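You operate a simulated robot arm through the tools that you are given. There is no shell and no other tool. Be economical: measure what you need, move in short steps, check, and stop when the job is done.

You run a simulated two-armed robot. Do the job below in one go: nothing can be reset, and whatever is moved stays where it is left.

## Task
Open the top cart drawer, take the loose nut on the top of the packing block table and put it away in the inside of the top cart drawer, then shut the drawer. Open the second cart drawer from the top, take the black relay from the top of the packing block table and put it in the inside from the top of the second cart drawer and shut the drawer again. Put the yellow blank plug on the grey packing block. Open the grey drawer of the kit rack, fetch the 4 mm rubber block from the top of the packing block table and set it in the inside of the grey drawer of the kit rack, then shut the drawer. Any order will do. Set down upright: yellow blank plug.
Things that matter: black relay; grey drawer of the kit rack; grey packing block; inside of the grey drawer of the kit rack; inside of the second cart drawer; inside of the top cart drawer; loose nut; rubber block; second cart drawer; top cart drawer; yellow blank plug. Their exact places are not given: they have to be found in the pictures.

It is judged by the outcome, as a careful person would: the job done as asked, and still so three seconds after it is handed in. It fails if anything else is knocked over, pushed out of place, dropped, spilled or broken.

## Robot
Two 6-joint arms with two-finger grippers on one trunk, on a base that drives. Base frame: it is fixed to the floor where the robot stands at the start and does not move with it; the origin is under the middle of the robot, x ahead of it, y to its left, z up; the surface under the hand at the start is at about z = 84. Readings come in cm, degrees, newtons and seconds.
The left shoulder is at the start at [3, 17.8, 96.3], the right one opposite. With the tool pointing down near the work surface each hand reaches from about 34 to 84 cm from the robot's upright axis, wherever it stands, measured 20 degrees to its own side. Places, roughly: black relay [25, -100, 75]; grey drawer of the kit rack [-130, -280, 80]; grey packing block [25, -50, 75]; inside of the grey drawer of the kit rack [-140, -280, 70]; inside of the second cart drawer [80, -20, 60]; inside of the top cart drawer [80, -20, 70]; loose nut (4x3x3 cm) [10, -80, 90]; rubber block [0, -100, 75]; second cart drawer [70, -10, 60]; top cart drawer [70, -10, 80]; yellow blank plug (4x4x6 cm) [170, -270, 90]. Payload 2.54 kg a hand.
The tool frame of a hand sits at the grasp point between the pads (the TCP): z along the fingers, y along the line on which they close. The tips reach 3 cm beyond it. The gripper opens to 11.6 cm. The gripper's body begins 9.5 cm behind the TCP.
Orientation is that of the tool frame in the base frame, as a unit quaternion [x, y, z, w]. With the fingers straight down and closing along the base's y, the tool's x points along the base's -x, its y along +y and its z along -z.

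## Interface
- The arms move only by the tool jog_arm. It takes "left_motion", "right_motion" or both (then of equal length, played together; a hand with none holds still); each is text: rows parted by semicolons, each of 7 numbers parted by spaces: the shift along the tool's x, y, z in cm, then the turn, a rotation vector about the tool's x, y, z in rad, then the finger opening in cm, from 0 to 11.6. In form: dx dy dz ax ay az hand; .... A call has 1 to 8 rows; each row shifts and turns the commanded pose from where the row before left it, along the tool's axes as they then stand. A row lasts 0.2 s, in which the tool goes at most 5 cm and 8.6 degrees; a call with a longer step from one row to the next is refused whole, and so is a gripper value outside its range. Where a pose cannot be reached the arm comes as near as it can. A force on the tool above 40 N (or 10 N above the force at the start of the call, whichever is more), or a blocked arm, ends the call early, and 0.2 s more pass. Each finger travels about 15.3 cm/s and halts on what it meets, pressing with about 26 N; the grip force reading is that of the motor and also rises with nothing between the fingers. The clock runs only during rows and for 0.2 s after the last one: add rows that do not move to give the fingers time. The reply holds the time, the measured pose of the TCP, the force on the tool along the base axes, the opening and the grip force, in the units named above and with some noise, with the torque about the TCP (base axes, N m) and any sound that the robot's microphone picked up.
- Cameras (640 x 400 px; columns grow to the right, rows downward): "scene" is now at [0.5, -4.62, 166.3]; the picture's right is [-0.79, -0.62, 0.00], its down [-0.57, 0.72, -0.40] and it looks along [0.25, -0.31, -0.92] (base axes); focal length 254 px, centre (320, 200). "left" rides on the left gripper at [6.9, 1.5, -12.2] in its tool frame; the picture's right is [-0.21, 0.98, 0.00], its down [-0.83, -0.18, -0.53] and it looks along [-0.52, -0.11, 0.85] (tool axes); focal length 251 px, centre (320, 200). "right" rides on the right gripper at [6.9, -1.5, -12.2] in its tool frame; the picture's right is [0.21, 0.98, 0.00], its down [-0.83, 0.18, -0.53] and it looks along [-0.52, 0.11, 0.85] (tool axes); focal length 251 px, centre (320, 200).
- capture(camera): a new picture of that camera. The clock stands still meanwhile.
- slide_trunk(by): slides the trunk up (or, below 0, down) by that many cm; the arms and the scene camera ride with it, the base frame stays. It gives what a move gives, with no picture.
- roll_base(legs): drives the robot by 1 to 6 legs, each [ahead, left, turn to the left] in cm, cm and degrees, along the robot's own axes; the way and the turn of a leg run together, so that a leg with both is an arc; at most 150 cm and 180 degrees a leg. The arms and the cameras ride along, it lands a little off, and it stops where it bumps. It gives what a move gives.
- aim_head(pan, tilt): turns the head with the scene camera to pan (to the left, within 143 degrees either way) and tilt (down, from -29 to 69), counted from straight ahead of the robot. It gives what a move gives.
- point_at(camera, pixels): for up to 12 pixels [column, row] of the newest picture of that camera ("zoom" is the newest enlarged one), the place [x, y, z] in the base frame of the surface seen there, good to about 0.2 cm. The clock stands still meanwhile.
- enlarge(camera, box): a new picture of the part [left, top, right, bottom] of that camera's present view, enlarged. The clock stands still meanwhile.
- close_job(): hands the job in; it is judged then, once.

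Keep the steps short. Do not move on a guess: measure, check each grasp and each placing, and mend mistakes. In all there are 138 turns and 160 pictures (those below and enlarged ones count). Leave the grippers open and the arms clear of the work at the hand-in unless told otherwise, and finish with a single line.

The tools are called after ">>>" as name(argument=value, ...) on one line, values as JSON. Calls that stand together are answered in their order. jog_arm: Moves the arms, as the interface text tells. Its arguments: {"type":"object","properties":{"left_motion":{"type":"string"},"right_motion":{"type":"string"}},"required":[]} The other tools are called the same way: slide_trunk (by) slides the trunk up or down; roll_base (legs) drives the base; aim_head (pan, tilt) turns the head that bears the scene camera; capture (camera) takes a picture; point_at (camera, pixels) gives the place of the surface under pixels of a picture; enlarge (camera, box) takes an enlarged picture of a part of a camera's view; close_job () hands the job in.

At the start:

```text
time_s: 0.0
left_ee_pos: [53.57, -6.05, 106.43]
left_orientation: [0.0, 1.0, 0.0, 0.0]
left_contact_force: [-1.0, 0.0, 0.0]
left_moment: [-0.02, 0.02, -0.02]
left_gripper_width: 11.62
left_gripper_force: 0.0
right_ee_pos: [33.48, -37.59, 109.18]
right_orientation: [0.0, 1.0, 0.0, 0.001]
right_contact_force: [0.3, -0.3, -0.5]
right_moment: [0.01, 0.01, 0.01]
right_gripper_width: 11.6
right_gripper_force: 0.0
trunk travel left (down, up): [-17.5, 36.5]
robot x, y, heading: [0.18, 0.09, 0.3]
head pan, tilt: [-51.8, 66.5]
```

scene: 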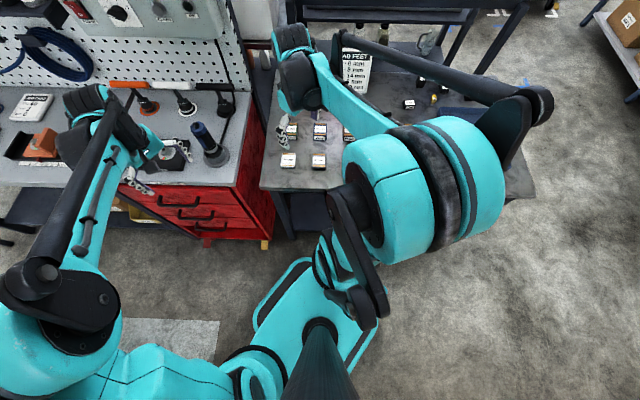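
right: 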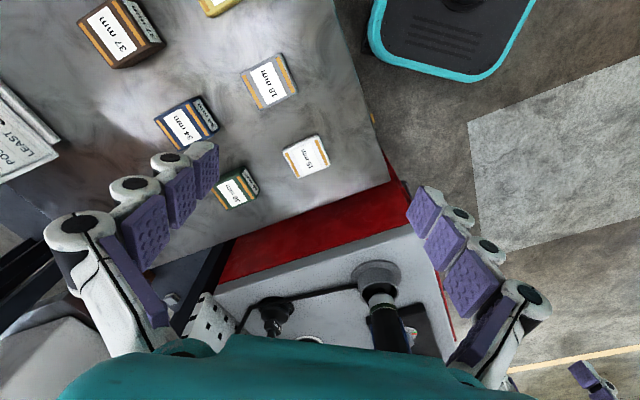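
left: 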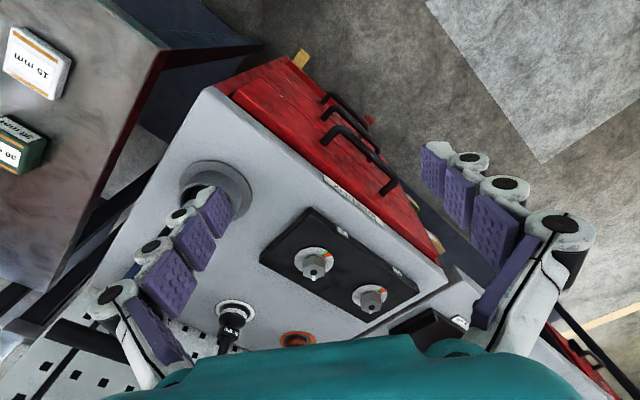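

I see a cart with red drawers ahead and a table with labelled blocks to the right. I'll look around with the head first, starting toward the packing block table.

>>> aim_head(pan=-75, tilt=40)

>>> capture(camera="scene")

>>> aim_head(pan=0, tilt=50)

>>> capture(camera="scene")

>>> aim_head(pan=-120, tilt=25)

>>> capture(camera="scene")

>>> aim_head(pan=-45, tilt=20)

>>> capture(camera="scene")

```text
time_s: 0.9
left_ee_pos: [53.59, -5.99, 106.34]
left_orientation: [0.0, 1.0, 0.001, 0.0]
left_contact_force: [-0.3, 0.8, 0.0]
left_moment: [0.0, 0.02, -0.02]
left_gripper_width: 11.62
left_gripper_force: 0.1
right_ee_pos: [33.33, -37.6, 109.15]
right_orientation: [0.0, 1.0, 0.0, 0.0]
right_contact_force: [0.3, 0.6, -0.7]
right_moment: [-0.02, 0.0, 0.01]
right_gripper_width: 11.57
right_gripper_force: 0.1
trunk travel left (down, up): [-17.5, 36.5]
robot x, y, heading: [-0.2, 0.08, 0.1]
head pan, tilt: [-75.0, 40.0]
```

```text
156 pictures are left
```

scene: 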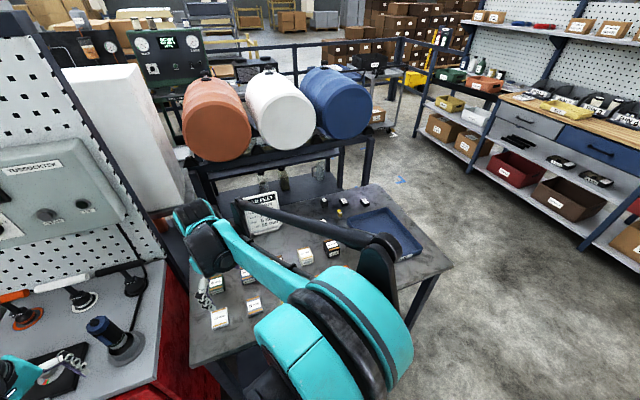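

```text
time_s: 2.4
left_ee_pos: [53.52, -6.09, 106.43]
left_orientation: [0.0, 1.0, 0.0, 0.0]
left_contact_force: [-1.0, -0.7, 0.9]
left_moment: [0.04, 0.01, -0.01]
left_gripper_width: 11.61
left_gripper_force: 0.1
right_ee_pos: [33.4, -37.61, 109.12]
right_orientation: [0.0, 1.0, 0.0, 0.0]
right_contact_force: [0.2, 0.3, -0.2]
right_moment: [-0.01, 0.02, -0.02]
right_gripper_width: 11.62
right_gripper_force: 0.0
trunk travel left (down, up): [-17.5, 36.5]
robot x, y, heading: [0.34, -0.22, -0.1]
head pan, tilt: [0.0, 50.0]
```

```text
155 pictures are left
```

scene: 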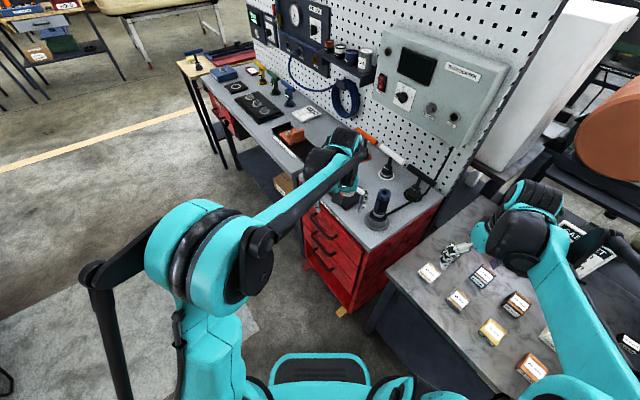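

```text
time_s: 4.4
left_ee_pos: [53.54, -6.07, 106.53]
left_orientation: [0.0, 1.0, 0.0, 0.0]
left_contact_force: [0.5, 0.8, -0.1]
left_moment: [-0.01, -0.02, 0.01]
left_gripper_width: 11.63
left_gripper_force: 0.2
right_ee_pos: [33.44, -37.61, 109.15]
right_orientation: [0.0, 1.0, 0.001, 0.0]
right_contact_force: [0.2, -0.3, -0.8]
right_moment: [0.02, -0.02, 0.03]
right_gripper_width: 11.64
right_gripper_force: 0.0
trunk travel left (down, up): [-17.5, 36.5]
robot x, y, heading: [0.02, -0.08, 0.2]
head pan, tilt: [-120.0, 25.0]
```

```text
154 pictures are left
```

scene: 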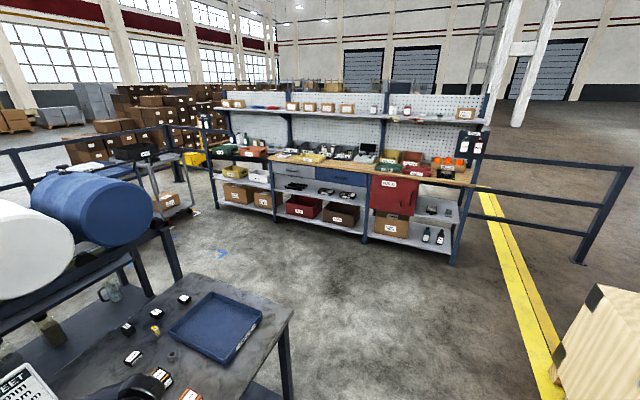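

```text
time_s: 5.8
left_ee_pos: [53.52, -6.0, 106.4]
left_orientation: [0.0, 1.0, 0.0, 0.0]
left_contact_force: [-0.1, 0.5, -0.1]
left_moment: [0.03, 0.0, -0.03]
left_gripper_width: 11.59
left_gripper_force: 0.0
right_ee_pos: [33.43, -37.59, 109.18]
right_orientation: [0.0, 1.0, 0.0, 0.0]
right_contact_force: [0.3, 0.1, 0.2]
right_moment: [-0.01, -0.01, 0.02]
right_gripper_width: 11.62
right_gripper_force: 0.2
trunk travel left (down, up): [-17.5, 36.5]
robot x, y, heading: [-0.29, 0.17, -0.3]
head pan, tilt: [-45.0, 20.0]
```

```text
153 pictures are left
```

scene: 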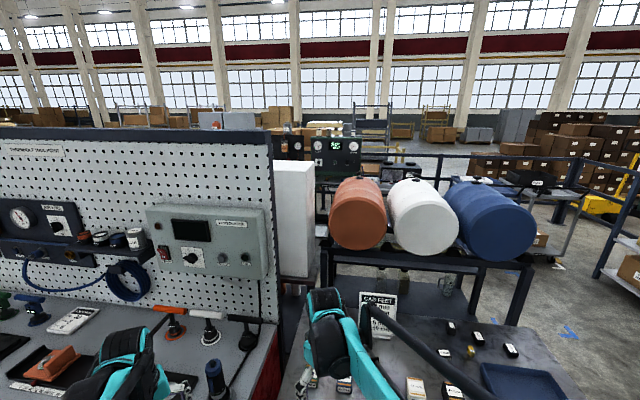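

The far rack has a grey and a blue drawer. The yellow plug should be near the green panel station behind the barrels. I'll enlarge that area and get clear views of the table.

>>> enlarge(camera="scene", box=[270, 110, 430, 210])

>>> aim_head(pan=-90, tilt=45)

>>> capture(camera="scene")

>>> enlarge(camera="scene", box=[60, 120, 380, 320])

```text
4.00 times, centred on (350, 160) of scene
```

zoom: 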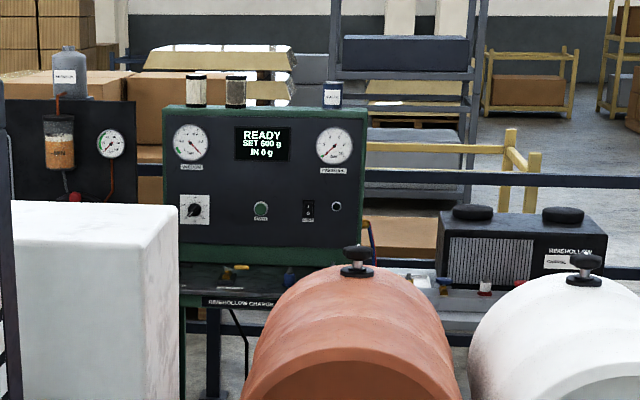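

```text
time_s: 7.0
left_ee_pos: [53.48, -6.09, 106.46]
left_orientation: [-0.001, 1.0, 0.0, -0.001]
left_contact_force: [-0.9, -0.1, -0.5]
left_moment: [0.0, 0.01, -0.05]
left_gripper_width: 11.61
left_gripper_force: 0.1
right_ee_pos: [33.36, -37.69, 109.19]
right_orientation: [0.0, 1.0, 0.0, 0.0]
right_contact_force: [0.4, 0.3, -0.2]
right_moment: [-0.03, 0.02, -0.05]
right_gripper_width: 11.59
right_gripper_force: 0.0
trunk travel left (down, up): [-17.5, 36.5]
robot x, y, heading: [0.27, 0.05, -0.2]
head pan, tilt: [-90.0, 45.0]
```

```text
151 pictures are left
```

scene: 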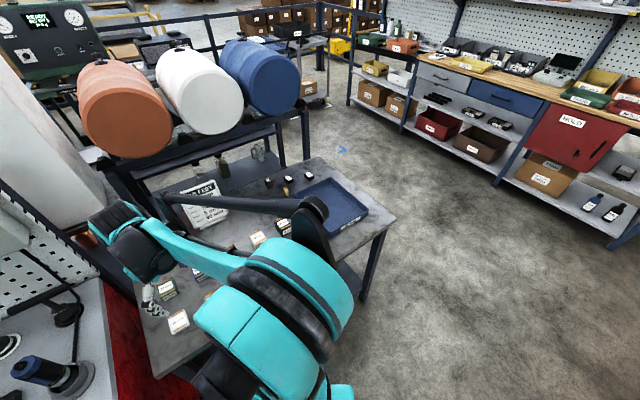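

```text
2.00 times, centred on (220, 220) of scene
```

zoom: 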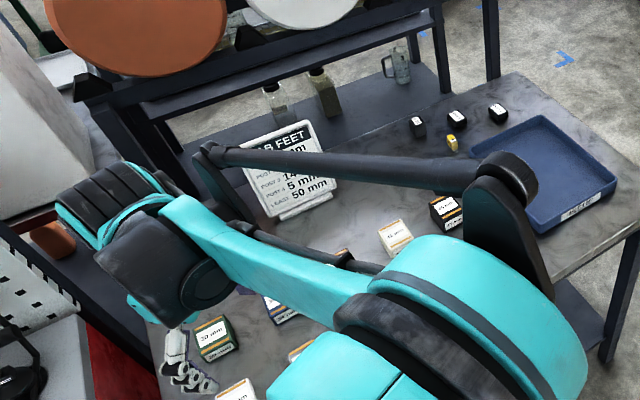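

I'll measure table and rack geometry from this view.

>>> capture(camera="scene")

>>> point_at(camera="scene", pixels=[[155, 376], [388, 222], [318, 160], [340, 205], [178, 321], [166, 289], [269, 183], [288, 179], [309, 178], [286, 192], [435, 74], [436, 90]])

>>> capture(camera="right")

>>> point_at(camera="right", pixels=[[305, 155], [268, 82], [185, 125], [235, 188], [118, 30], [220, 3], [388, 180], [380, 150], [300, 215], [350, 20]])

```text
149 pictures are left
```

scene: 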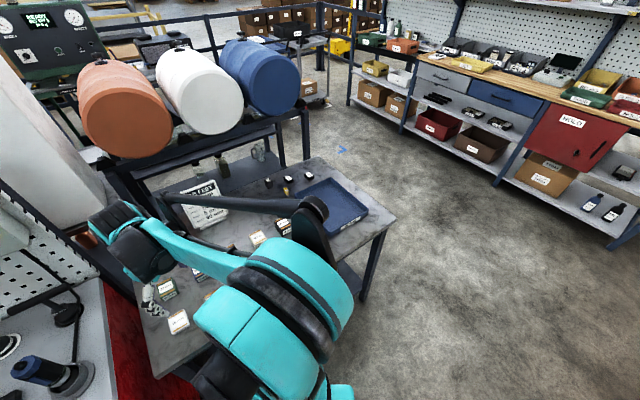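

```text
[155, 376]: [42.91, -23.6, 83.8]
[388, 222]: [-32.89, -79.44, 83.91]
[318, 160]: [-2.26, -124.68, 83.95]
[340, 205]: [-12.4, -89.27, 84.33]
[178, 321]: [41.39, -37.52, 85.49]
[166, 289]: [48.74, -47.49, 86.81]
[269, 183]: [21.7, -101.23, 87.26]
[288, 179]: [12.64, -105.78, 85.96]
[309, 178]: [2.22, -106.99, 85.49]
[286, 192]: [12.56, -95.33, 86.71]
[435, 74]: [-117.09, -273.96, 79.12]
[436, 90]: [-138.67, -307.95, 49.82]
```

```text
148 pictures are left
```

right: 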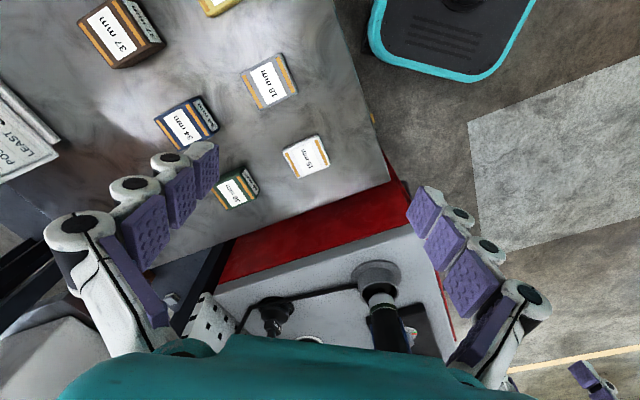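

```text
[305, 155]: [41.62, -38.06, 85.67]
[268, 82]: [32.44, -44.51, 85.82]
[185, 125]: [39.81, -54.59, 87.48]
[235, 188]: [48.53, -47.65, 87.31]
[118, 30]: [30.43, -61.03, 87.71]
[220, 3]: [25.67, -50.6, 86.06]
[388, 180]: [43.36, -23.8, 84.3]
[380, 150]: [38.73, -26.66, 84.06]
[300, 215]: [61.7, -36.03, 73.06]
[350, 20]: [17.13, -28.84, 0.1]
```

Now the cart front: I look at its drawers, and enlarge the small items and the blocks.

>>> enlarge(camera="scene", box=[230, 160, 390, 260])

>>> enlarge(camera="right", box=[60, 0, 380, 200])

>>> aim_head(pan=-10, tilt=62)

>>> capture(camera="scene")

>>> capture(camera="left")

>>> point_at(camera="left", pixels=[[383, 185], [345, 135], [360, 155], [330, 100], [367, 145], [446, 280], [215, 90], [392, 183], [320, 138], [250, 130]])

```text
4.00 times, centred on (310, 210) of scene
```

zoom: 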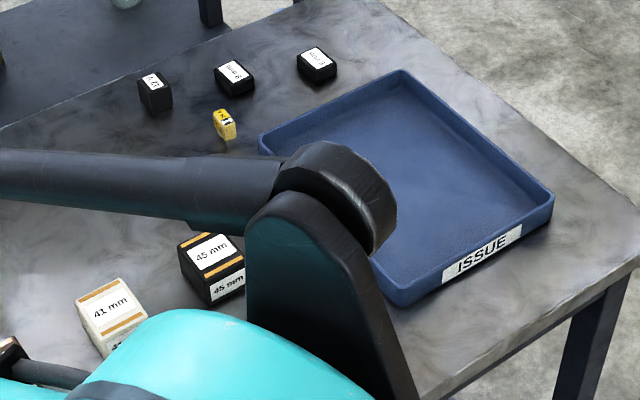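

```text
2.00 times, centred on (220, 100) of right
```

zoom: 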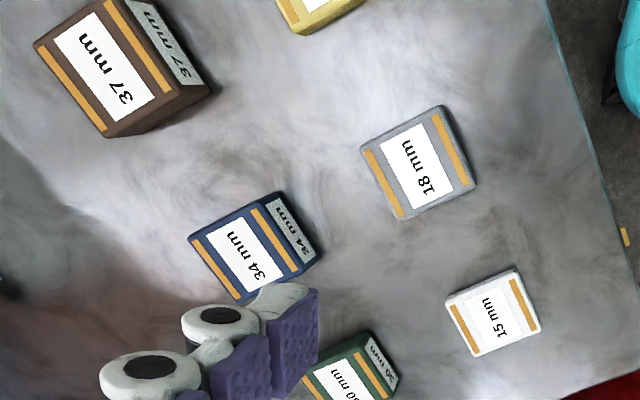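

```text
time_s: 8.5
left_ee_pos: [53.56, -5.97, 106.34]
left_orientation: [0.0, 1.0, 0.0, 0.0]
left_contact_force: [-0.6, 1.1, -0.2]
left_moment: [-0.01, -0.01, -0.05]
left_gripper_width: 11.63
left_gripper_force: 0.1
right_ee_pos: [33.57, -37.67, 109.13]
right_orientation: [0.0, 1.0, 0.0, 0.001]
right_contact_force: [0.7, 0.9, 0.1]
right_moment: [-0.01, 0.0, -0.03]
right_gripper_width: 11.61
right_gripper_force: 0.1
trunk travel left (down, up): [-17.5, 36.5]
robot x, y, heading: [0.13, 0.26, 0.1]
head pan, tilt: [-10.0, 62.0]
```

```text
145 pictures are left
```

scene: 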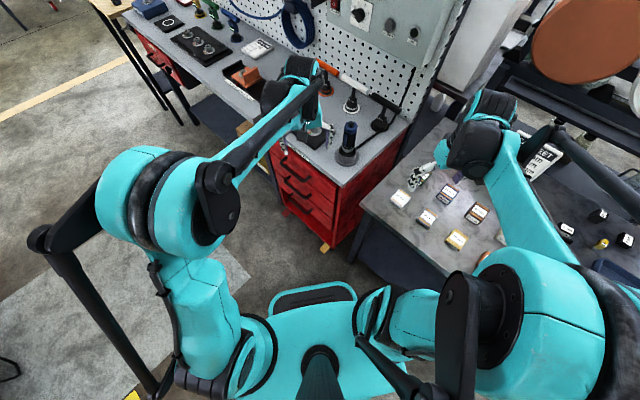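

```text
144 pictures are left
```

left: 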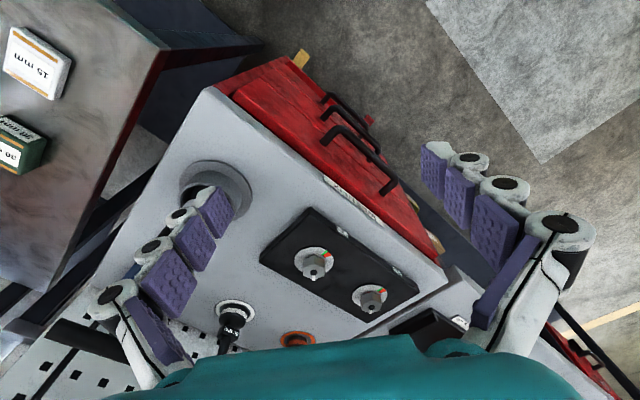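

```text
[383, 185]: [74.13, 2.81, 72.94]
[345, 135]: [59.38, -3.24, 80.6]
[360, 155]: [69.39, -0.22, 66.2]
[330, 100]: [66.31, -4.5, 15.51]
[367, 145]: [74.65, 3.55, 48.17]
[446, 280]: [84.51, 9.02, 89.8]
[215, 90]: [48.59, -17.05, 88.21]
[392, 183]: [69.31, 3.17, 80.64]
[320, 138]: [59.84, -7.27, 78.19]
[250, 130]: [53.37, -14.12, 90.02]
```

The grey packing block is the 18 mm one at about (32,-44). The cart front faces about (-0.59, 0.81), so the robot should stand in front of it at heading of about -54°. I'll raise the trunk and back out to there.

>>> slide_trunk(by=10)

>>> roll_base(legs=[[5, 50, 0], [10, 0, 0], [0, 0, -54]])

>>> aim_head(pan=0, tilt=55)

>>> capture(camera="scene")

```text
time_s: 9.8
left_ee_pos: [53.51, -6.07, 116.47]
left_orientation: [0.001, 1.0, 0.0, 0.0]
left_contact_force: [0.5, -0.1, -0.5]
left_moment: [0.0, 0.0, -0.02]
left_gripper_width: 11.56
left_gripper_force: 0.0
right_ee_pos: [33.45, -37.57, 119.04]
right_orientation: [0.0, 1.0, 0.0, -0.001]
right_contact_force: [-0.2, 0.4, 0.8]
right_moment: [-0.02, 0.01, 0.01]
right_gripper_width: 11.59
right_gripper_force: 0.0
trunk travel left (down, up): [-27.5, 26.5]
robot x, y, heading: [-0.34, -0.04, 0.4]
head pan, tilt: [-10.0, 62.0]
```

```text
time_s: 15.9
left_ee_pos: [42.3, 2.78, 116.28]
left_orientation: [0.449, 0.894, 0.0, 0.0]
left_contact_force: [-0.7, -0.2, 0.0]
left_moment: [-0.03, 0.02, -0.01]
left_gripper_width: 11.59
left_gripper_force: 0.1
right_ee_pos: [4.8, -0.01, 119.02]
right_orientation: [0.45, 0.893, -0.001, 0.0]
right_contact_force: [0.2, -0.3, -0.6]
right_moment: [0.01, 0.03, -0.01]
right_gripper_width: 11.59
right_gripper_force: 0.0
trunk travel left (down, up): [-27.5, 26.5]
robot x, y, heading: [14.81, 49.27, -53.4]
head pan, tilt: [-10.0, 62.0]
```

```text
time_s: 16.6
left_ee_pos: [42.29, 2.73, 116.44]
left_orientation: [0.449, 0.893, 0.0, 0.0]
left_contact_force: [0.5, 0.7, -0.5]
left_moment: [0.02, 0.0, -0.01]
left_gripper_width: 11.59
left_gripper_force: 0.1
right_ee_pos: [4.75, 0.03, 119.17]
right_orientation: [0.449, 0.894, 0.0, 0.0]
right_contact_force: [-0.3, 0.1, 1.0]
right_moment: [-0.01, -0.02, 0.04]
right_gripper_width: 11.59
right_gripper_force: 0.0
trunk travel left (down, up): [-27.5, 26.5]
robot x, y, heading: [15.05, 49.24, -53.3]
head pan, tilt: [0.0, 55.0]
```

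```text
143 pictures are left
```

scene: 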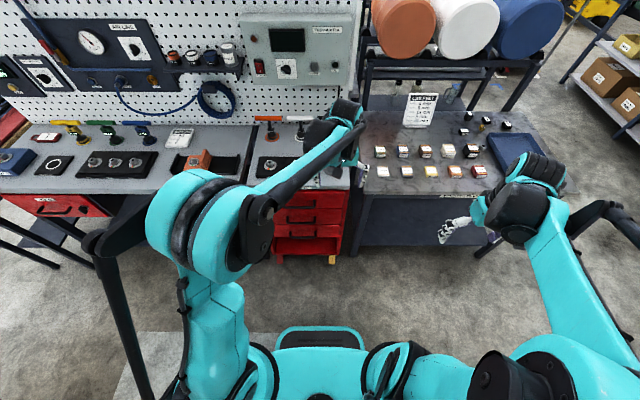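

Clear view: the cart fronts and table edge are parallel. I'll enlarge the small items for their labels and measure the base front and items.

>>> enlarge(camera="scene", box=[432, 100, 528, 160])

>>> point_at(camera="scene", pixels=[[320, 330], [285, 335], [355, 335], [470, 116], [464, 130], [487, 120], [506, 124], [414, 125], [409, 97], [435, 97], [430, 171], [330, 200]])

>>> enlarge(camera="scene", box=[360, 130, 488, 210])

>>> enlarge(camera="scene", box=[240, 150, 368, 230])

```text
6.67 times, centred on (480, 130) of scene
```

zoom: 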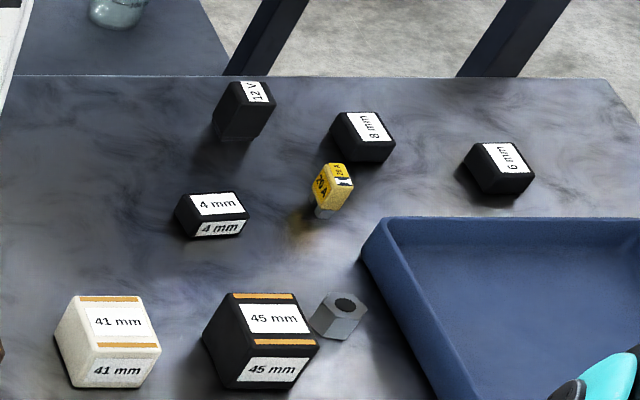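

```text
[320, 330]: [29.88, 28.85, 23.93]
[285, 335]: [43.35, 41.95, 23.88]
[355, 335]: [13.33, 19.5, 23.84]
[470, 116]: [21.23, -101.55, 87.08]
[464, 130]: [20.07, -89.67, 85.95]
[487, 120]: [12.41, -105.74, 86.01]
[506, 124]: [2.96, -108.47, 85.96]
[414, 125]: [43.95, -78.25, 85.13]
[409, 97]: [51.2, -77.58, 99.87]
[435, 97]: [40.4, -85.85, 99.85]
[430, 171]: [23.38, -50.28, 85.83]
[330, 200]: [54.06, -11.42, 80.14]
```

```text
5.00 times, centred on (424, 170) of scene
```

zoom: 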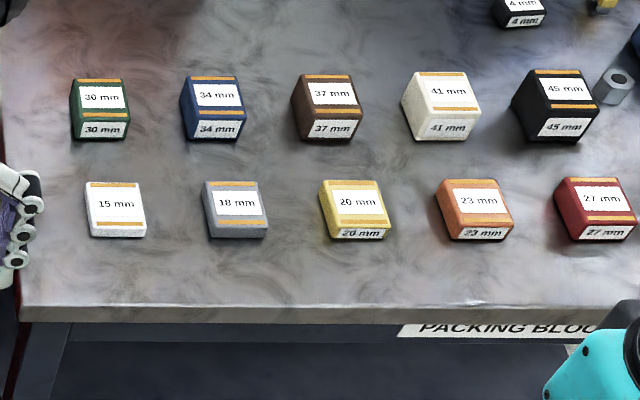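

```text
5.00 times, centred on (304, 190) of scene
```

zoom: 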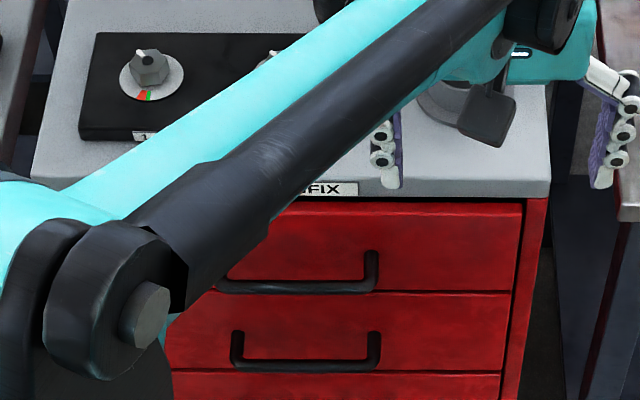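

The relay is the black "12 V" cube, the "4 mm" rubber block sits by the labelled ones, and the nut is the grey hex right of the 45 mm block. The yellow piece there is a fuse, which I leave alone. I'll open the top drawer with the left hand, so I lower the trunk, move the hand in front of the handle and turn it horizontal.

>>> slide_trunk(by=-18)

>>> jog_arm(left_motion="-1.5 4 0 0 0 0 5; -1.5 4 0 0 0 0 5; -1.5 4 0 0 0 0 5; -1.5 4 0 0 0 0 5; 0 0 0 -0.0863 -0.0863 0.0863 5; 0 0 0 -0.0863 -0.0863 0.0863 5; 0 0 0 -0.0863 -0.0863 0.0863 5; 0 0 0 -0.0863 -0.0863 0.0863 5")

>>> jog_arm(left_motion="0 0 0 -0.0863 -0.0863 0.0863 5; 0 0 0 -0.0863 -0.0863 0.0863 5; 0 0 0 -0.0863 -0.0863 0.0863 5; 0 0 0 -0.0863 -0.0863 0.0863 5; 0 0 0 -0.0863 -0.0863 0.0863 5; 0 0 0 -0.0863 -0.0863 0.0863 5; 0 0 0 -0.0863 -0.0863 0.0863 5; 0 0 0 -0.0863 -0.0863 0.0863 5")

>>> jog_arm(left_motion="0 0 0 -0.0863 -0.0863 0.0863 5; 0 0 0 -0.0863 -0.0863 0.0863 5")

>>> capture(camera="left")

>>> capture(camera="scene")

```text
time_s: 18.6
left_ee_pos: [42.27, 2.86, 98.41]
left_orientation: [0.449, 0.893, 0.0, 0.001]
left_contact_force: [0.2, 0.9, -0.7]
left_moment: [-0.04, 0.02, -0.02]
left_gripper_width: 11.59
left_gripper_force: 0.0
right_ee_pos: [4.8, -0.07, 101.13]
right_orientation: [0.45, 0.893, 0.0, 0.0]
right_contact_force: [-1.4, -0.3, -0.3]
right_moment: [-0.02, 0.01, -0.02]
right_gripper_width: 11.61
right_gripper_force: 0.0
trunk travel left (down, up): [-9.5, 44.5]
robot x, y, heading: [15.4, 49.22, -53.2]
head pan, tilt: [0.0, 55.0]
```

```text
time_s: 20.4
left_ee_pos: [58.54, 7.51, 98.44]
left_orientation: [0.581, 0.777, 0.076, 0.229]
left_contact_force: [0.7, -0.5, -0.7]
left_moment: [-0.01, 0.01, 0.0]
left_gripper_width: 4.99
left_gripper_force: 0.1
right_ee_pos: [4.77, 0.19, 101.22]
right_orientation: [0.449, 0.894, 0.001, 0.0]
right_contact_force: [-0.3, -0.7, -1.0]
right_moment: [-0.01, -0.01, 0.03]
right_gripper_width: 11.61
right_gripper_force: 0.1
trunk travel left (down, up): [-9.5, 44.5]
robot x, y, heading: [14.95, 49.24, -53.7]
head pan, tilt: [0.0, 55.0]
```

```text
time_s: 22.2
left_ee_pos: [58.8, 7.16, 98.84]
left_orientation: [0.685, 0.354, 0.201, 0.604]
left_contact_force: [0.4, -0.3, 0.3]
left_moment: [0.04, 0.0, 0.0]
left_gripper_width: 4.97
left_gripper_force: 0.0
left hand out of reach, approached as far as the arm can: row 8
right_ee_pos: [4.93, 0.04, 101.15]
right_orientation: [0.449, 0.894, 0.001, 0.0]
right_contact_force: [-0.4, 0.6, 0.4]
right_moment: [0.02, 0.02, 0.02]
right_gripper_width: 11.61
right_gripper_force: 0.0
trunk travel left (down, up): [-9.5, 44.5]
robot x, y, heading: [15.59, 49.18, -53.5]
head pan, tilt: [0.0, 55.0]
```

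```text
time_s: 22.8
left_ee_pos: [59.58, 4.85, 103.14]
left_orientation: [0.672, 0.224, 0.221, 0.67]
left_contact_force: [-0.5, -0.4, -0.5]
left_moment: [0.02, 0.04, 0.02]
left_gripper_width: 5.01
left_gripper_force: 0.1
left hand out of reach, approached as far as the arm can: row 1, 2
right_ee_pos: [4.75, 0.05, 101.13]
right_orientation: [0.449, 0.893, 0.0, 0.0]
right_contact_force: [0.3, 0.7, 0.2]
right_moment: [-0.01, 0.01, -0.03]
right_gripper_width: 11.58
right_gripper_force: 0.0
trunk travel left (down, up): [-9.5, 44.5]
robot x, y, heading: [15.18, 49.16, -53.3]
head pan, tilt: [0.0, 55.0]
```

```text
139 pictures are left
```

left: 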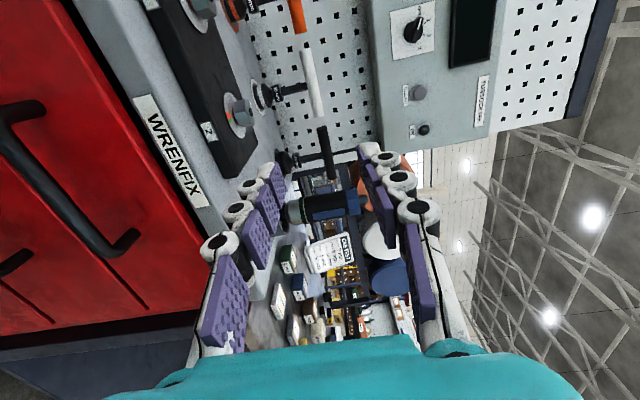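

```text
138 pictures are left
```

scene: 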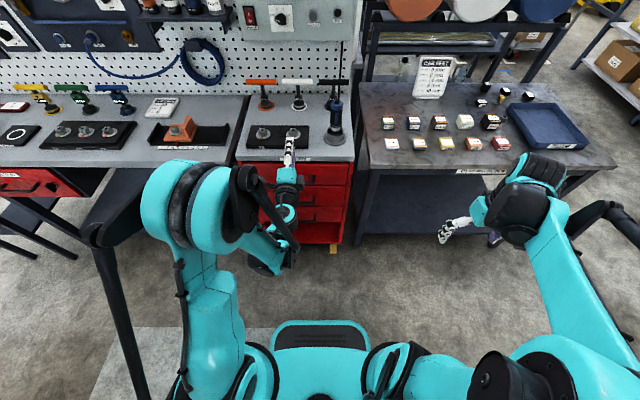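

The hand is horizontal now, with the fingers closing vertically. I'll measure the top handle's bar from the left camera.

>>> point_at(camera="left", pixels=[[18, 160], [50, 200], [85, 238], [60, 150], [125, 240], [10, 265]])

>>> enlarge(camera="scene", box=[230, 150, 374, 240])

>>> point_at(camera="zoom", pixels=[[440, 188], [430, 270], [330, 100], [450, 100], [490, 100], [420, 350]])

```text
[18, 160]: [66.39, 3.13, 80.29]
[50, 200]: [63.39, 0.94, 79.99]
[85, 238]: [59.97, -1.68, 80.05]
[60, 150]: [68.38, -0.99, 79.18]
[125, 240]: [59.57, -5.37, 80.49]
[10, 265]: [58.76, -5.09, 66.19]
```

```text
4.44 times, centred on (302, 195) of scene
```

zoom: 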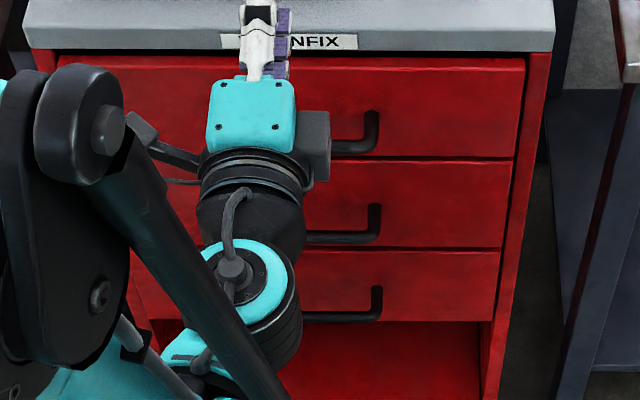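

```text
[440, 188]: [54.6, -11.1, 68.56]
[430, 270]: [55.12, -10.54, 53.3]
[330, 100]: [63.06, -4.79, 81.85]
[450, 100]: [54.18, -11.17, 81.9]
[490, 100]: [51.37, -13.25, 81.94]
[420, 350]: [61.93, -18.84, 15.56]
```

The handle bar is at about (63.4, 0.9, 80) and the front face 4 cm behind it. I'll back off a little and lower the hand, watching the reading.

>>> jog_arm(left_motion="0 -4 -1 0 0 0 5; 0 -4 0 0 0 0 5; 0 -4 0 0 0 0 5")

```text
time_s: 23.6
left_ee_pos: [61.08, 0.32, 99.68]
left_orientation: [0.672, 0.225, 0.222, 0.669]
left_contact_force: [0.4, -0.3, -0.2]
left_moment: [-0.02, -0.04, -0.02]
left_gripper_width: 5.01
left_gripper_force: 0.0
left hand out of reach, approached as far as the arm can: row 1, 2, 3
right_ee_pos: [4.99, 0.0, 101.23]
right_orientation: [0.45, 0.893, 0.001, 0.0]
right_contact_force: [-0.4, -0.4, 0.6]
right_moment: [0.02, 0.0, 0.01]
right_gripper_width: 11.6
right_gripper_force: 0.1
trunk travel left (down, up): [-9.5, 44.5]
robot x, y, heading: [14.75, 48.99, -53.4]
head pan, tilt: [0.0, 55.0]
```

The horizontal pose is limited by the wrist here. I'll tilt the fingers 45° down instead, which still lets one finger hook behind the bar.

>>> jog_arm(left_motion="0 0 0 0.131 0 0 3; 0 0 0 0.131 0 0 3; 0 0 0 0.131 0 0 3; 0 0 0 0.131 0 0 3; 0 0 0 0.131 0 0 3; 0 0 0 0.131 0 0 3")

>>> capture(camera="left")

```text
time_s: 25.0
left_ee_pos: [61.12, 0.43, 99.65]
left_orientation: [0.878, 0.292, 0.118, 0.361]
left_contact_force: [0.1, 0.3, 0.7]
left_moment: [-0.04, -0.01, 0.02]
left_gripper_width: 3.02
left_gripper_force: 0.1
right_ee_pos: [4.84, 0.07, 101.13]
right_orientation: [0.449, 0.893, 0.0, 0.0]
right_contact_force: [0.4, 0.6, -0.8]
right_moment: [-0.03, -0.02, 0.0]
right_gripper_width: 11.61
right_gripper_force: 0.0
trunk travel left (down, up): [-9.5, 44.5]
robot x, y, heading: [15.22, 49.14, -53.6]
head pan, tilt: [0.0, 55.0]
```

```text
136 pictures are left
```

left: 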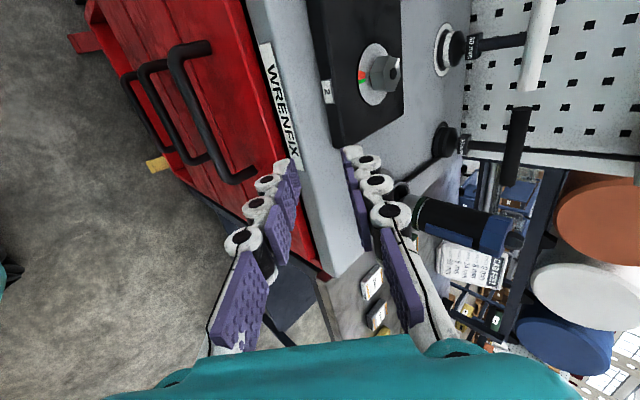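

Now the top handle's bar (z≈80) can be approached along the 45° direction. I move to a stand-off point 9 cm before it.

>>> jog_arm(left_motion="0.7 -4.4 1.68 0 0 0 3; 0.7 -4.4 1.68 0 0 0 3; 0.7 -4.4 1.68 0 0 0 3")

>>> capture(camera="left")

>>> capture(camera="scene")

```text
time_s: 25.8
left_ee_pos: [59.55, 6.3, 86.7]
left_orientation: [0.877, 0.292, 0.12, 0.362]
left_contact_force: [-1.5, 0.2, -0.4]
left_moment: [0.0, -0.02, 0.01]
left_gripper_width: 3.0
left_gripper_force: 0.1
right_ee_pos: [4.89, -0.1, 101.19]
right_orientation: [0.449, 0.893, 0.0, -0.001]
right_contact_force: [0.4, 0.0, -0.4]
right_moment: [-0.01, 0.03, 0.0]
right_gripper_width: 11.6
right_gripper_force: 0.2
trunk travel left (down, up): [-9.5, 44.5]
robot x, y, heading: [15.19, 49.24, -53.3]
head pan, tilt: [0.0, 55.0]
```

```text
135 pictures are left
```

left: 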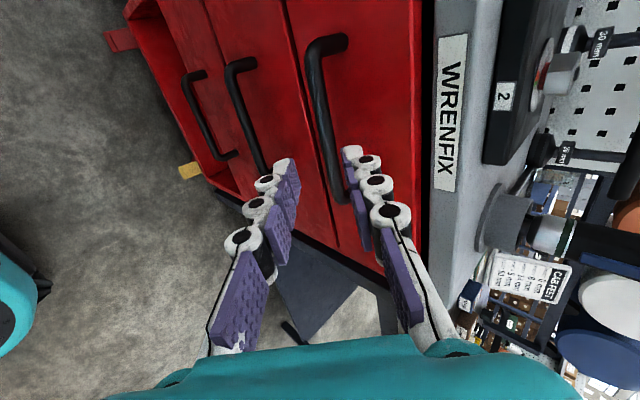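

```text
134 pictures are left
```

scene: 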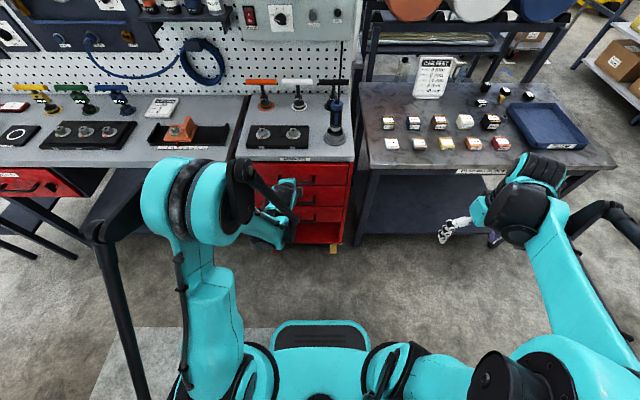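

The bar runs at (315,90)–(335,180) in the left view. I measure it precisely before closing in.

>>> point_at(camera="left", pixels=[[312, 70], [318, 110], [326, 150], [333, 180], [345, 40], [380, 120]])

```text
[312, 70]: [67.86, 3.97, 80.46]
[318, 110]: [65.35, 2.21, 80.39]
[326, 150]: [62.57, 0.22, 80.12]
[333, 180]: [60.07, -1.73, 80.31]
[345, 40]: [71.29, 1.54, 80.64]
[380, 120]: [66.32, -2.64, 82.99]
```

>>> jog_arm(left_motion="0 0.2 3 0 0 0 3; 0 0 3 0 0 0 3; 0 0 2.8 0 0 0 3; 0 0 0 0 0 0 0; 0 0 0 0 0 0 0")

>>> capture(camera="left")

```text
time_s: 27.0
left_ee_pos: [63.03, 1.38, 80.84]
left_orientation: [0.877, 0.291, 0.12, 0.362]
left_contact_force: [1.2, -0.5, 13.8]
left_moment: [-0.14, -0.07, -0.14]
left_gripper_width: 1.24
left_gripper_force: 38.7
right_ee_pos: [4.75, 0.12, 101.2]
right_orientation: [0.449, 0.894, 0.0, 0.0]
right_contact_force: [-0.1, 0.1, -0.2]
right_moment: [-0.01, -0.01, -0.06]
right_gripper_width: 11.61
right_gripper_force: 0.1
trunk travel left (down, up): [-9.5, 44.5]
robot x, y, heading: [15.18, 49.46, -53.5]
head pan, tilt: [0.0, 55.0]
```

```text
133 pictures are left
```

left: 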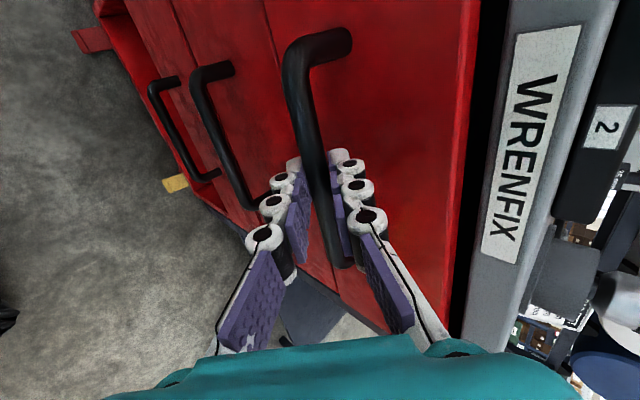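

The bar is gripped (1.24 cm). I pull the drawer straight out toward the robot.

>>> jog_arm(left_motion="0 -1.4 -1.4 0 0 0 0; 0 -2.1 -2.1 0 0 0 0; 0 -2.1 -2.1 0 0 0 0; 0 -2.1 -2.1 0 0 0 0; 0 -2.1 -2.1 0 0 0 0; 0 -2.1 -2.1 0 0 0 0")

>>> capture(camera="scene")

```text
time_s: 27.8
left_ee_pos: [59.29, 6.49, 80.93]
left_orientation: [0.881, 0.295, 0.119, 0.351]
left_contact_force: [1.5, 2.8, -23.7]
left_moment: [0.44, -0.12, 0.23]
left_gripper_width: 1.28
left_gripper_force: 39.3
left hand out of reach, approached as far as the arm can: row 3
right_ee_pos: [5.08, -0.11, 101.08]
right_orientation: [0.449, 0.893, -0.001, -0.001]
right_contact_force: [-0.7, -0.3, 0.0]
right_moment: [0.03, -0.05, 0.02]
right_gripper_width: 11.61
right_gripper_force: 0.1
trunk travel left (down, up): [-9.5, 44.5]
robot x, y, heading: [14.78, 49.07, -53.6]
head pan, tilt: [0.0, 55.0]
stopped in row 3 (left hand): the force on the tool passed its limit at 45 N (the readings are from after the stop); the commanded pose is now the measured one
```

```text
132 pictures are left
```

scene: 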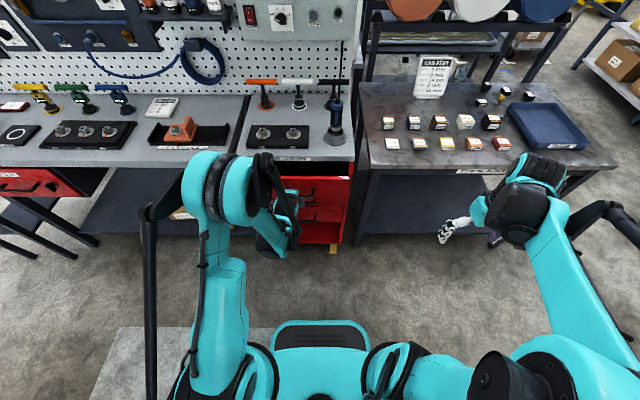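

The arm hit its reach limit after 6 cm. I'll keep the grip and pull by backing the base.

>>> roll_base(legs=[[-9, 0, 0]])

>>> roll_base(legs=[[-9, 0, 0]])

>>> capture(camera="left")

>>> capture(camera="scene")

```text
time_s: 28.9
left_ee_pos: [54.61, 13.04, 81.02]
left_orientation: [0.88, 0.296, 0.12, 0.352]
left_contact_force: [0.6, 2.1, -0.7]
left_moment: [-0.16, 0.37, -0.45]
left_gripper_width: 1.29
left_gripper_force: 39.4
right_ee_pos: [0.22, 6.31, 101.18]
right_orientation: [0.448, 0.894, -0.002, -0.001]
right_contact_force: [0.1, -0.2, 0.0]
right_moment: [0.02, 0.0, 0.01]
right_gripper_width: 11.58
right_gripper_force: 0.1
trunk travel left (down, up): [-9.5, 44.5]
robot x, y, heading: [10.28, 55.39, -53.5]
head pan, tilt: [0.0, 55.0]
stopped in leg 1: the force on the tool passed its limit at 43 N (the readings are from after the stop); the commanded pose is now the measured one
```

```text
time_s: 30.0
left_ee_pos: [49.39, 20.2, 81.0]
left_orientation: [0.881, 0.295, 0.119, 0.35]
left_contact_force: [5.1, 5.9, -2.4]
left_moment: [0.25, -0.25, 0.09]
left_gripper_width: 1.27
left_gripper_force: 39.4
right_ee_pos: [-5.0, 13.48, 101.09]
right_orientation: [0.449, 0.894, 0.0, -0.001]
right_contact_force: [-0.3, 1.3, -0.3]
right_moment: [0.0, -0.01, 0.01]
right_gripper_width: 11.63
right_gripper_force: 0.0
trunk travel left (down, up): [-9.5, 44.5]
robot x, y, heading: [5.14, 62.36, -53.2]
head pan, tilt: [0.0, 55.0]
```

```text
131 pictures are left
```

left: 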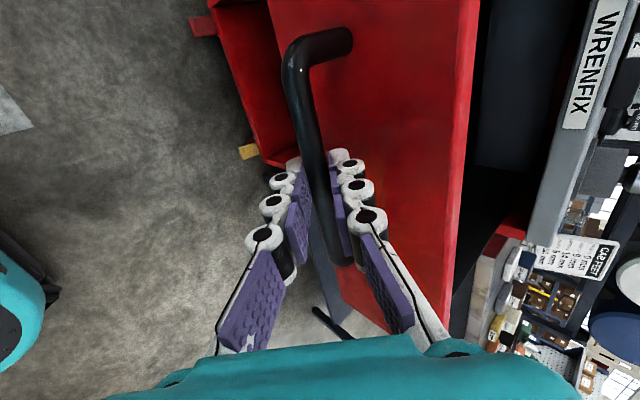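

```text
130 pictures are left
```

scene: 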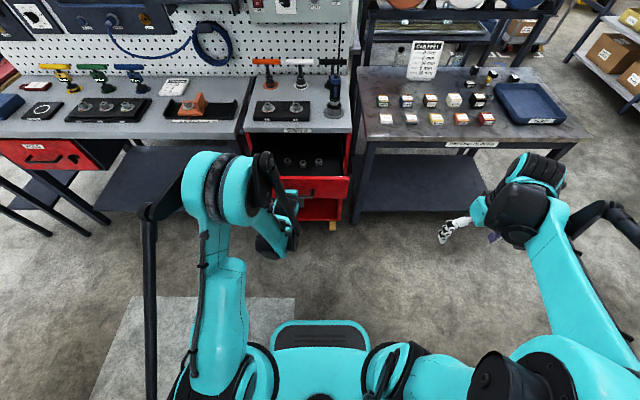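

The drawer is open by about 23 cm. I release and back the hand away up along its approach line.

>>> jog_arm(left_motion="0 0 0 0 0 0 3.2; 0 0 -2 0 0 0 3.2; 0 0 -4 0 0 0 3.2; 0 1 -4 0 0 0 3.2; 0 4 0 0 0 0 3.2; 0 4 0 0 0 0 3.2; 0 4 0 0 0 0 5; 0 0 0 0 0 0 5")

>>> capture(camera="left")

>>> enlarge(camera="scene", box=[240, 130, 384, 220])

```text
time_s: 31.8
left_ee_pos: [50.86, 17.96, 97.35]
left_orientation: [0.881, 0.295, 0.12, 0.351]
left_contact_force: [-0.1, -0.2, -0.9]
left_moment: [-0.02, -0.02, 0.03]
left_gripper_width: 5.0
left_gripper_force: 0.1
right_ee_pos: [-5.02, 13.35, 101.1]
right_orientation: [0.449, 0.894, 0.0, 0.0]
right_contact_force: [0.6, -0.3, 0.5]
right_moment: [-0.01, -0.01, 0.03]
right_gripper_width: 11.6
right_gripper_force: 0.0
trunk travel left (down, up): [-9.5, 44.5]
robot x, y, heading: [5.28, 62.41, -53.5]
head pan, tilt: [0.0, 55.0]
```

```text
129 pictures are left
```

left: 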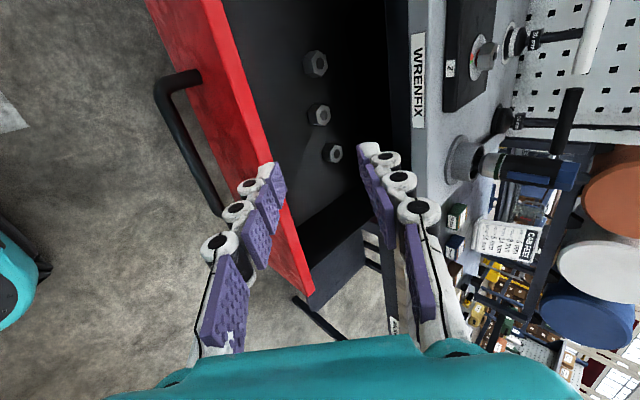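

```text
4.44 times, centred on (312, 175) of scene
```

zoom: 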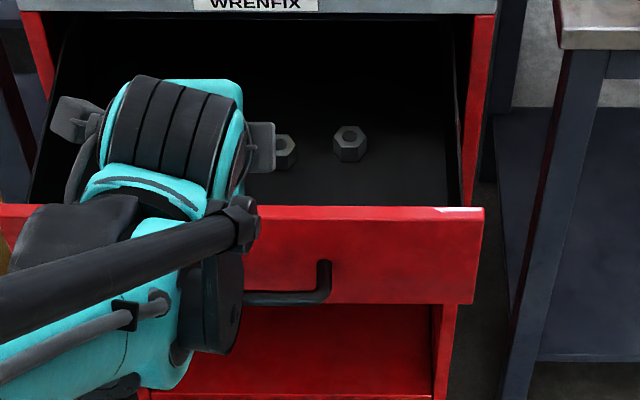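

The drawer holds three nuts already. I measure the free floor for later.

>>> point_at(camera="left", pixels=[[316, 63], [319, 114], [333, 152], [260, 60], [290, 160], [320, 195], [225, 60], [270, 170], [345, 110], [290, 110]])

>>> point_at(camera="zoom", pixels=[[350, 145], [400, 180], [425, 130], [300, 190], [480, 240], [460, 60]])

```text
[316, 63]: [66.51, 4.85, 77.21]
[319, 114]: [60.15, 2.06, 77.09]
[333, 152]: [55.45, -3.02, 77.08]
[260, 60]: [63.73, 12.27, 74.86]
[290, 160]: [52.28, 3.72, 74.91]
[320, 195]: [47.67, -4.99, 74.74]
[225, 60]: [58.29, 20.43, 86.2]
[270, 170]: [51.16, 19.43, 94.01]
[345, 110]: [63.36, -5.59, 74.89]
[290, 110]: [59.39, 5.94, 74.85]
```

```text
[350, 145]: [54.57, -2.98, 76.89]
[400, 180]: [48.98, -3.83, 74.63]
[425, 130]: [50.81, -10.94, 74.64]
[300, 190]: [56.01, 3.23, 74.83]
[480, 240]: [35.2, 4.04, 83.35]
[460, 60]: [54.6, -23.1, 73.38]
```

Free spot for the nut: about (51.7, 5.9) on the floor at z≈75. Now I enlarge the table items and measure the nut, relay, and rubber block.

>>> enlarge(camera="scene", box=[440, 60, 536, 120])

```text
6.67 times, centred on (488, 90) of scene
```

zoom: 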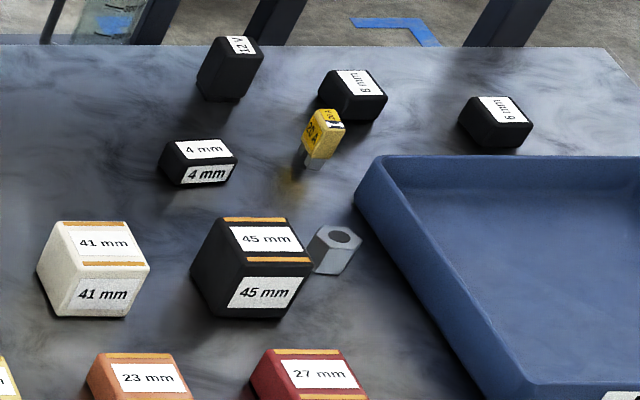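

>>> point_at(camera="zoom", pixels=[[340, 237], [330, 262], [240, 47], [225, 80], [203, 150], [205, 175], [265, 240], [320, 135], [365, 205], [350, 80], [355, 270]])

```text
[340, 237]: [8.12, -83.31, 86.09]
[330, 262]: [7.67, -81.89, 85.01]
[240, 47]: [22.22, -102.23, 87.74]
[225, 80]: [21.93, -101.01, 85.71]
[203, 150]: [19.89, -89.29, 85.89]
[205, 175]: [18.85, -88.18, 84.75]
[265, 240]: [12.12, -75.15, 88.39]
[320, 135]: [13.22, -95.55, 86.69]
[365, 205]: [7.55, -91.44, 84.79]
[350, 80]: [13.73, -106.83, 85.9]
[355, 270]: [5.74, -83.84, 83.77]
```

The nut is at (8, -83.5) and the tray is close on its right, so I'll grip it front-to-back. I raise the trunk, drive to the table, and yaw the right hand 90° on the way.

>>> slide_trunk(by=12)

>>> jog_arm(right_motion="0 0 0 0 0 0.149 11.6; 0 0 0 0 0 0.149 11.6; 0 0 0 0 0 0.149 11.6; 0 0 0 0 0 0.149 11.6; 0 0 0 0 0 0.149 11.6; 0 0 0 0 0 0.149 11.6; 0 0 0 0 0 0.149 11.6; 0 0 0 0 0 0.149 11.6")

>>> jog_arm(right_motion="0 0 0 0 0 0.126 8; 0 0 0 0 0 0.126 7; 0 0 0 0 0 0.126 7")

>>> roll_base(legs=[[0, -62, 0], [50, 0, 0]])

>>> aim_head(pan=-10, tilt=55)

>>> capture(camera="scene")

>>> capture(camera="right")

```text
time_s: 33.3
left_ee_pos: [51.01, 17.96, 109.17]
left_orientation: [0.88, 0.295, 0.12, 0.352]
left_contact_force: [0.3, 0.4, -1.0]
left_moment: [-0.01, 0.02, 0.0]
left_gripper_width: 5.0
left_gripper_force: 0.0
right_ee_pos: [-5.11, 13.28, 113.05]
right_orientation: [0.449, 0.893, 0.0, 0.001]
right_contact_force: [-0.4, -0.2, 0.2]
right_moment: [0.01, -0.01, 0.01]
right_gripper_width: 11.6
right_gripper_force: 0.0
trunk travel left (down, up): [-21.5, 32.5]
robot x, y, heading: [5.08, 62.74, -53.3]
head pan, tilt: [0.0, 55.0]
```

```text
time_s: 35.1
left_ee_pos: [51.11, 18.0, 108.98]
left_orientation: [0.881, 0.294, 0.121, 0.351]
left_contact_force: [-0.5, -0.4, 1.0]
left_moment: [0.0, -0.03, 0.0]
left_gripper_width: 5.02
left_gripper_force: 0.1
right_ee_pos: [-4.98, 13.35, 113.15]
right_orientation: [0.873, 0.487, 0.0, 0.0]
right_contact_force: [0.3, -0.6, 0.6]
right_moment: [-0.01, 0.01, 0.01]
right_gripper_width: 11.62
right_gripper_force: 0.0
trunk travel left (down, up): [-21.5, 32.5]
robot x, y, heading: [4.94, 62.58, -53.3]
head pan, tilt: [0.0, 55.0]
```

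```text
time_s: 35.9
left_ee_pos: [51.02, 17.97, 109.24]
left_orientation: [0.881, 0.294, 0.12, 0.351]
left_contact_force: [-0.6, 0.5, -0.3]
left_moment: [0.03, 0.0, 0.04]
left_gripper_width: 5.03
left_gripper_force: 0.1
right_ee_pos: [-4.85, 13.43, 113.15]
right_orientation: [0.949, 0.314, 0.001, -0.001]
right_contact_force: [-0.1, -0.5, -0.3]
right_moment: [0.01, 0.01, -0.01]
right_gripper_width: 6.99
right_gripper_force: 0.0
trunk travel left (down, up): [-21.5, 32.5]
robot x, y, heading: [5.25, 62.97, -53.2]
head pan, tilt: [0.0, 55.0]
```

```text
time_s: 41.9
left_ee_pos: [31.76, -58.13, 109.09]
left_orientation: [0.879, 0.298, 0.123, 0.35]
left_contact_force: [-1.0, -1.0, -0.5]
left_moment: [0.02, -0.01, 0.0]
left_gripper_width: 4.99
left_gripper_force: 0.0
right_ee_pos: [-24.1, -63.29, 113.07]
right_orientation: [0.948, 0.319, 0.0, 0.0]
right_contact_force: [0.1, -0.6, 0.0]
right_moment: [0.02, -0.01, 0.02]
right_gripper_width: 6.98
right_gripper_force: 0.1
trunk travel left (down, up): [-21.5, 32.5]
robot x, y, heading: [-14.34, -13.81, -53.0]
head pan, tilt: [0.0, 55.0]
```

```text
time_s: 42.6
left_ee_pos: [31.73, -58.02, 109.18]
left_orientation: [0.879, 0.298, 0.122, 0.351]
left_contact_force: [1.2, -0.5, -0.4]
left_moment: [0.02, 0.01, 0.0]
left_gripper_width: 5.02
left_gripper_force: 0.0
right_ee_pos: [-24.12, -63.2, 113.13]
right_orientation: [0.948, 0.319, 0.0, 0.001]
right_contact_force: [0.0, -0.2, 0.4]
right_moment: [-0.02, 0.02, 0.0]
right_gripper_width: 6.99
right_gripper_force: 0.1
trunk travel left (down, up): [-21.5, 32.5]
robot x, y, heading: [-14.69, -13.87, -52.9]
head pan, tilt: [-10.0, 55.0]
```

```text
126 pictures are left
```

scene: 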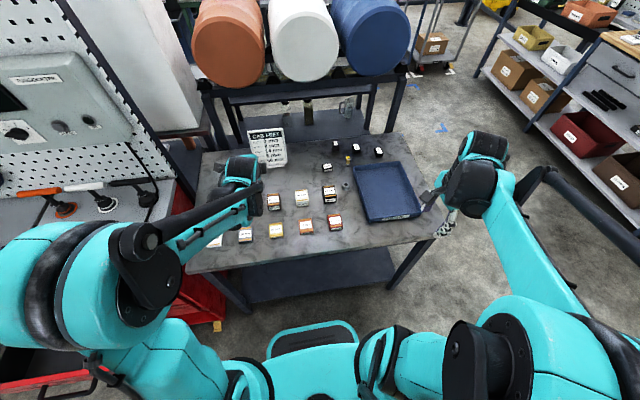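

```text
125 pictures are left
```

right: 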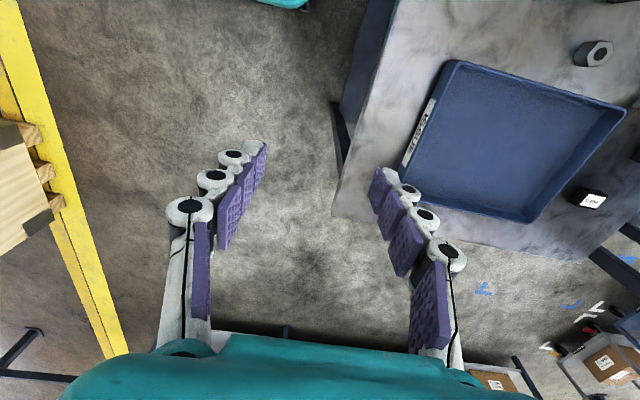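

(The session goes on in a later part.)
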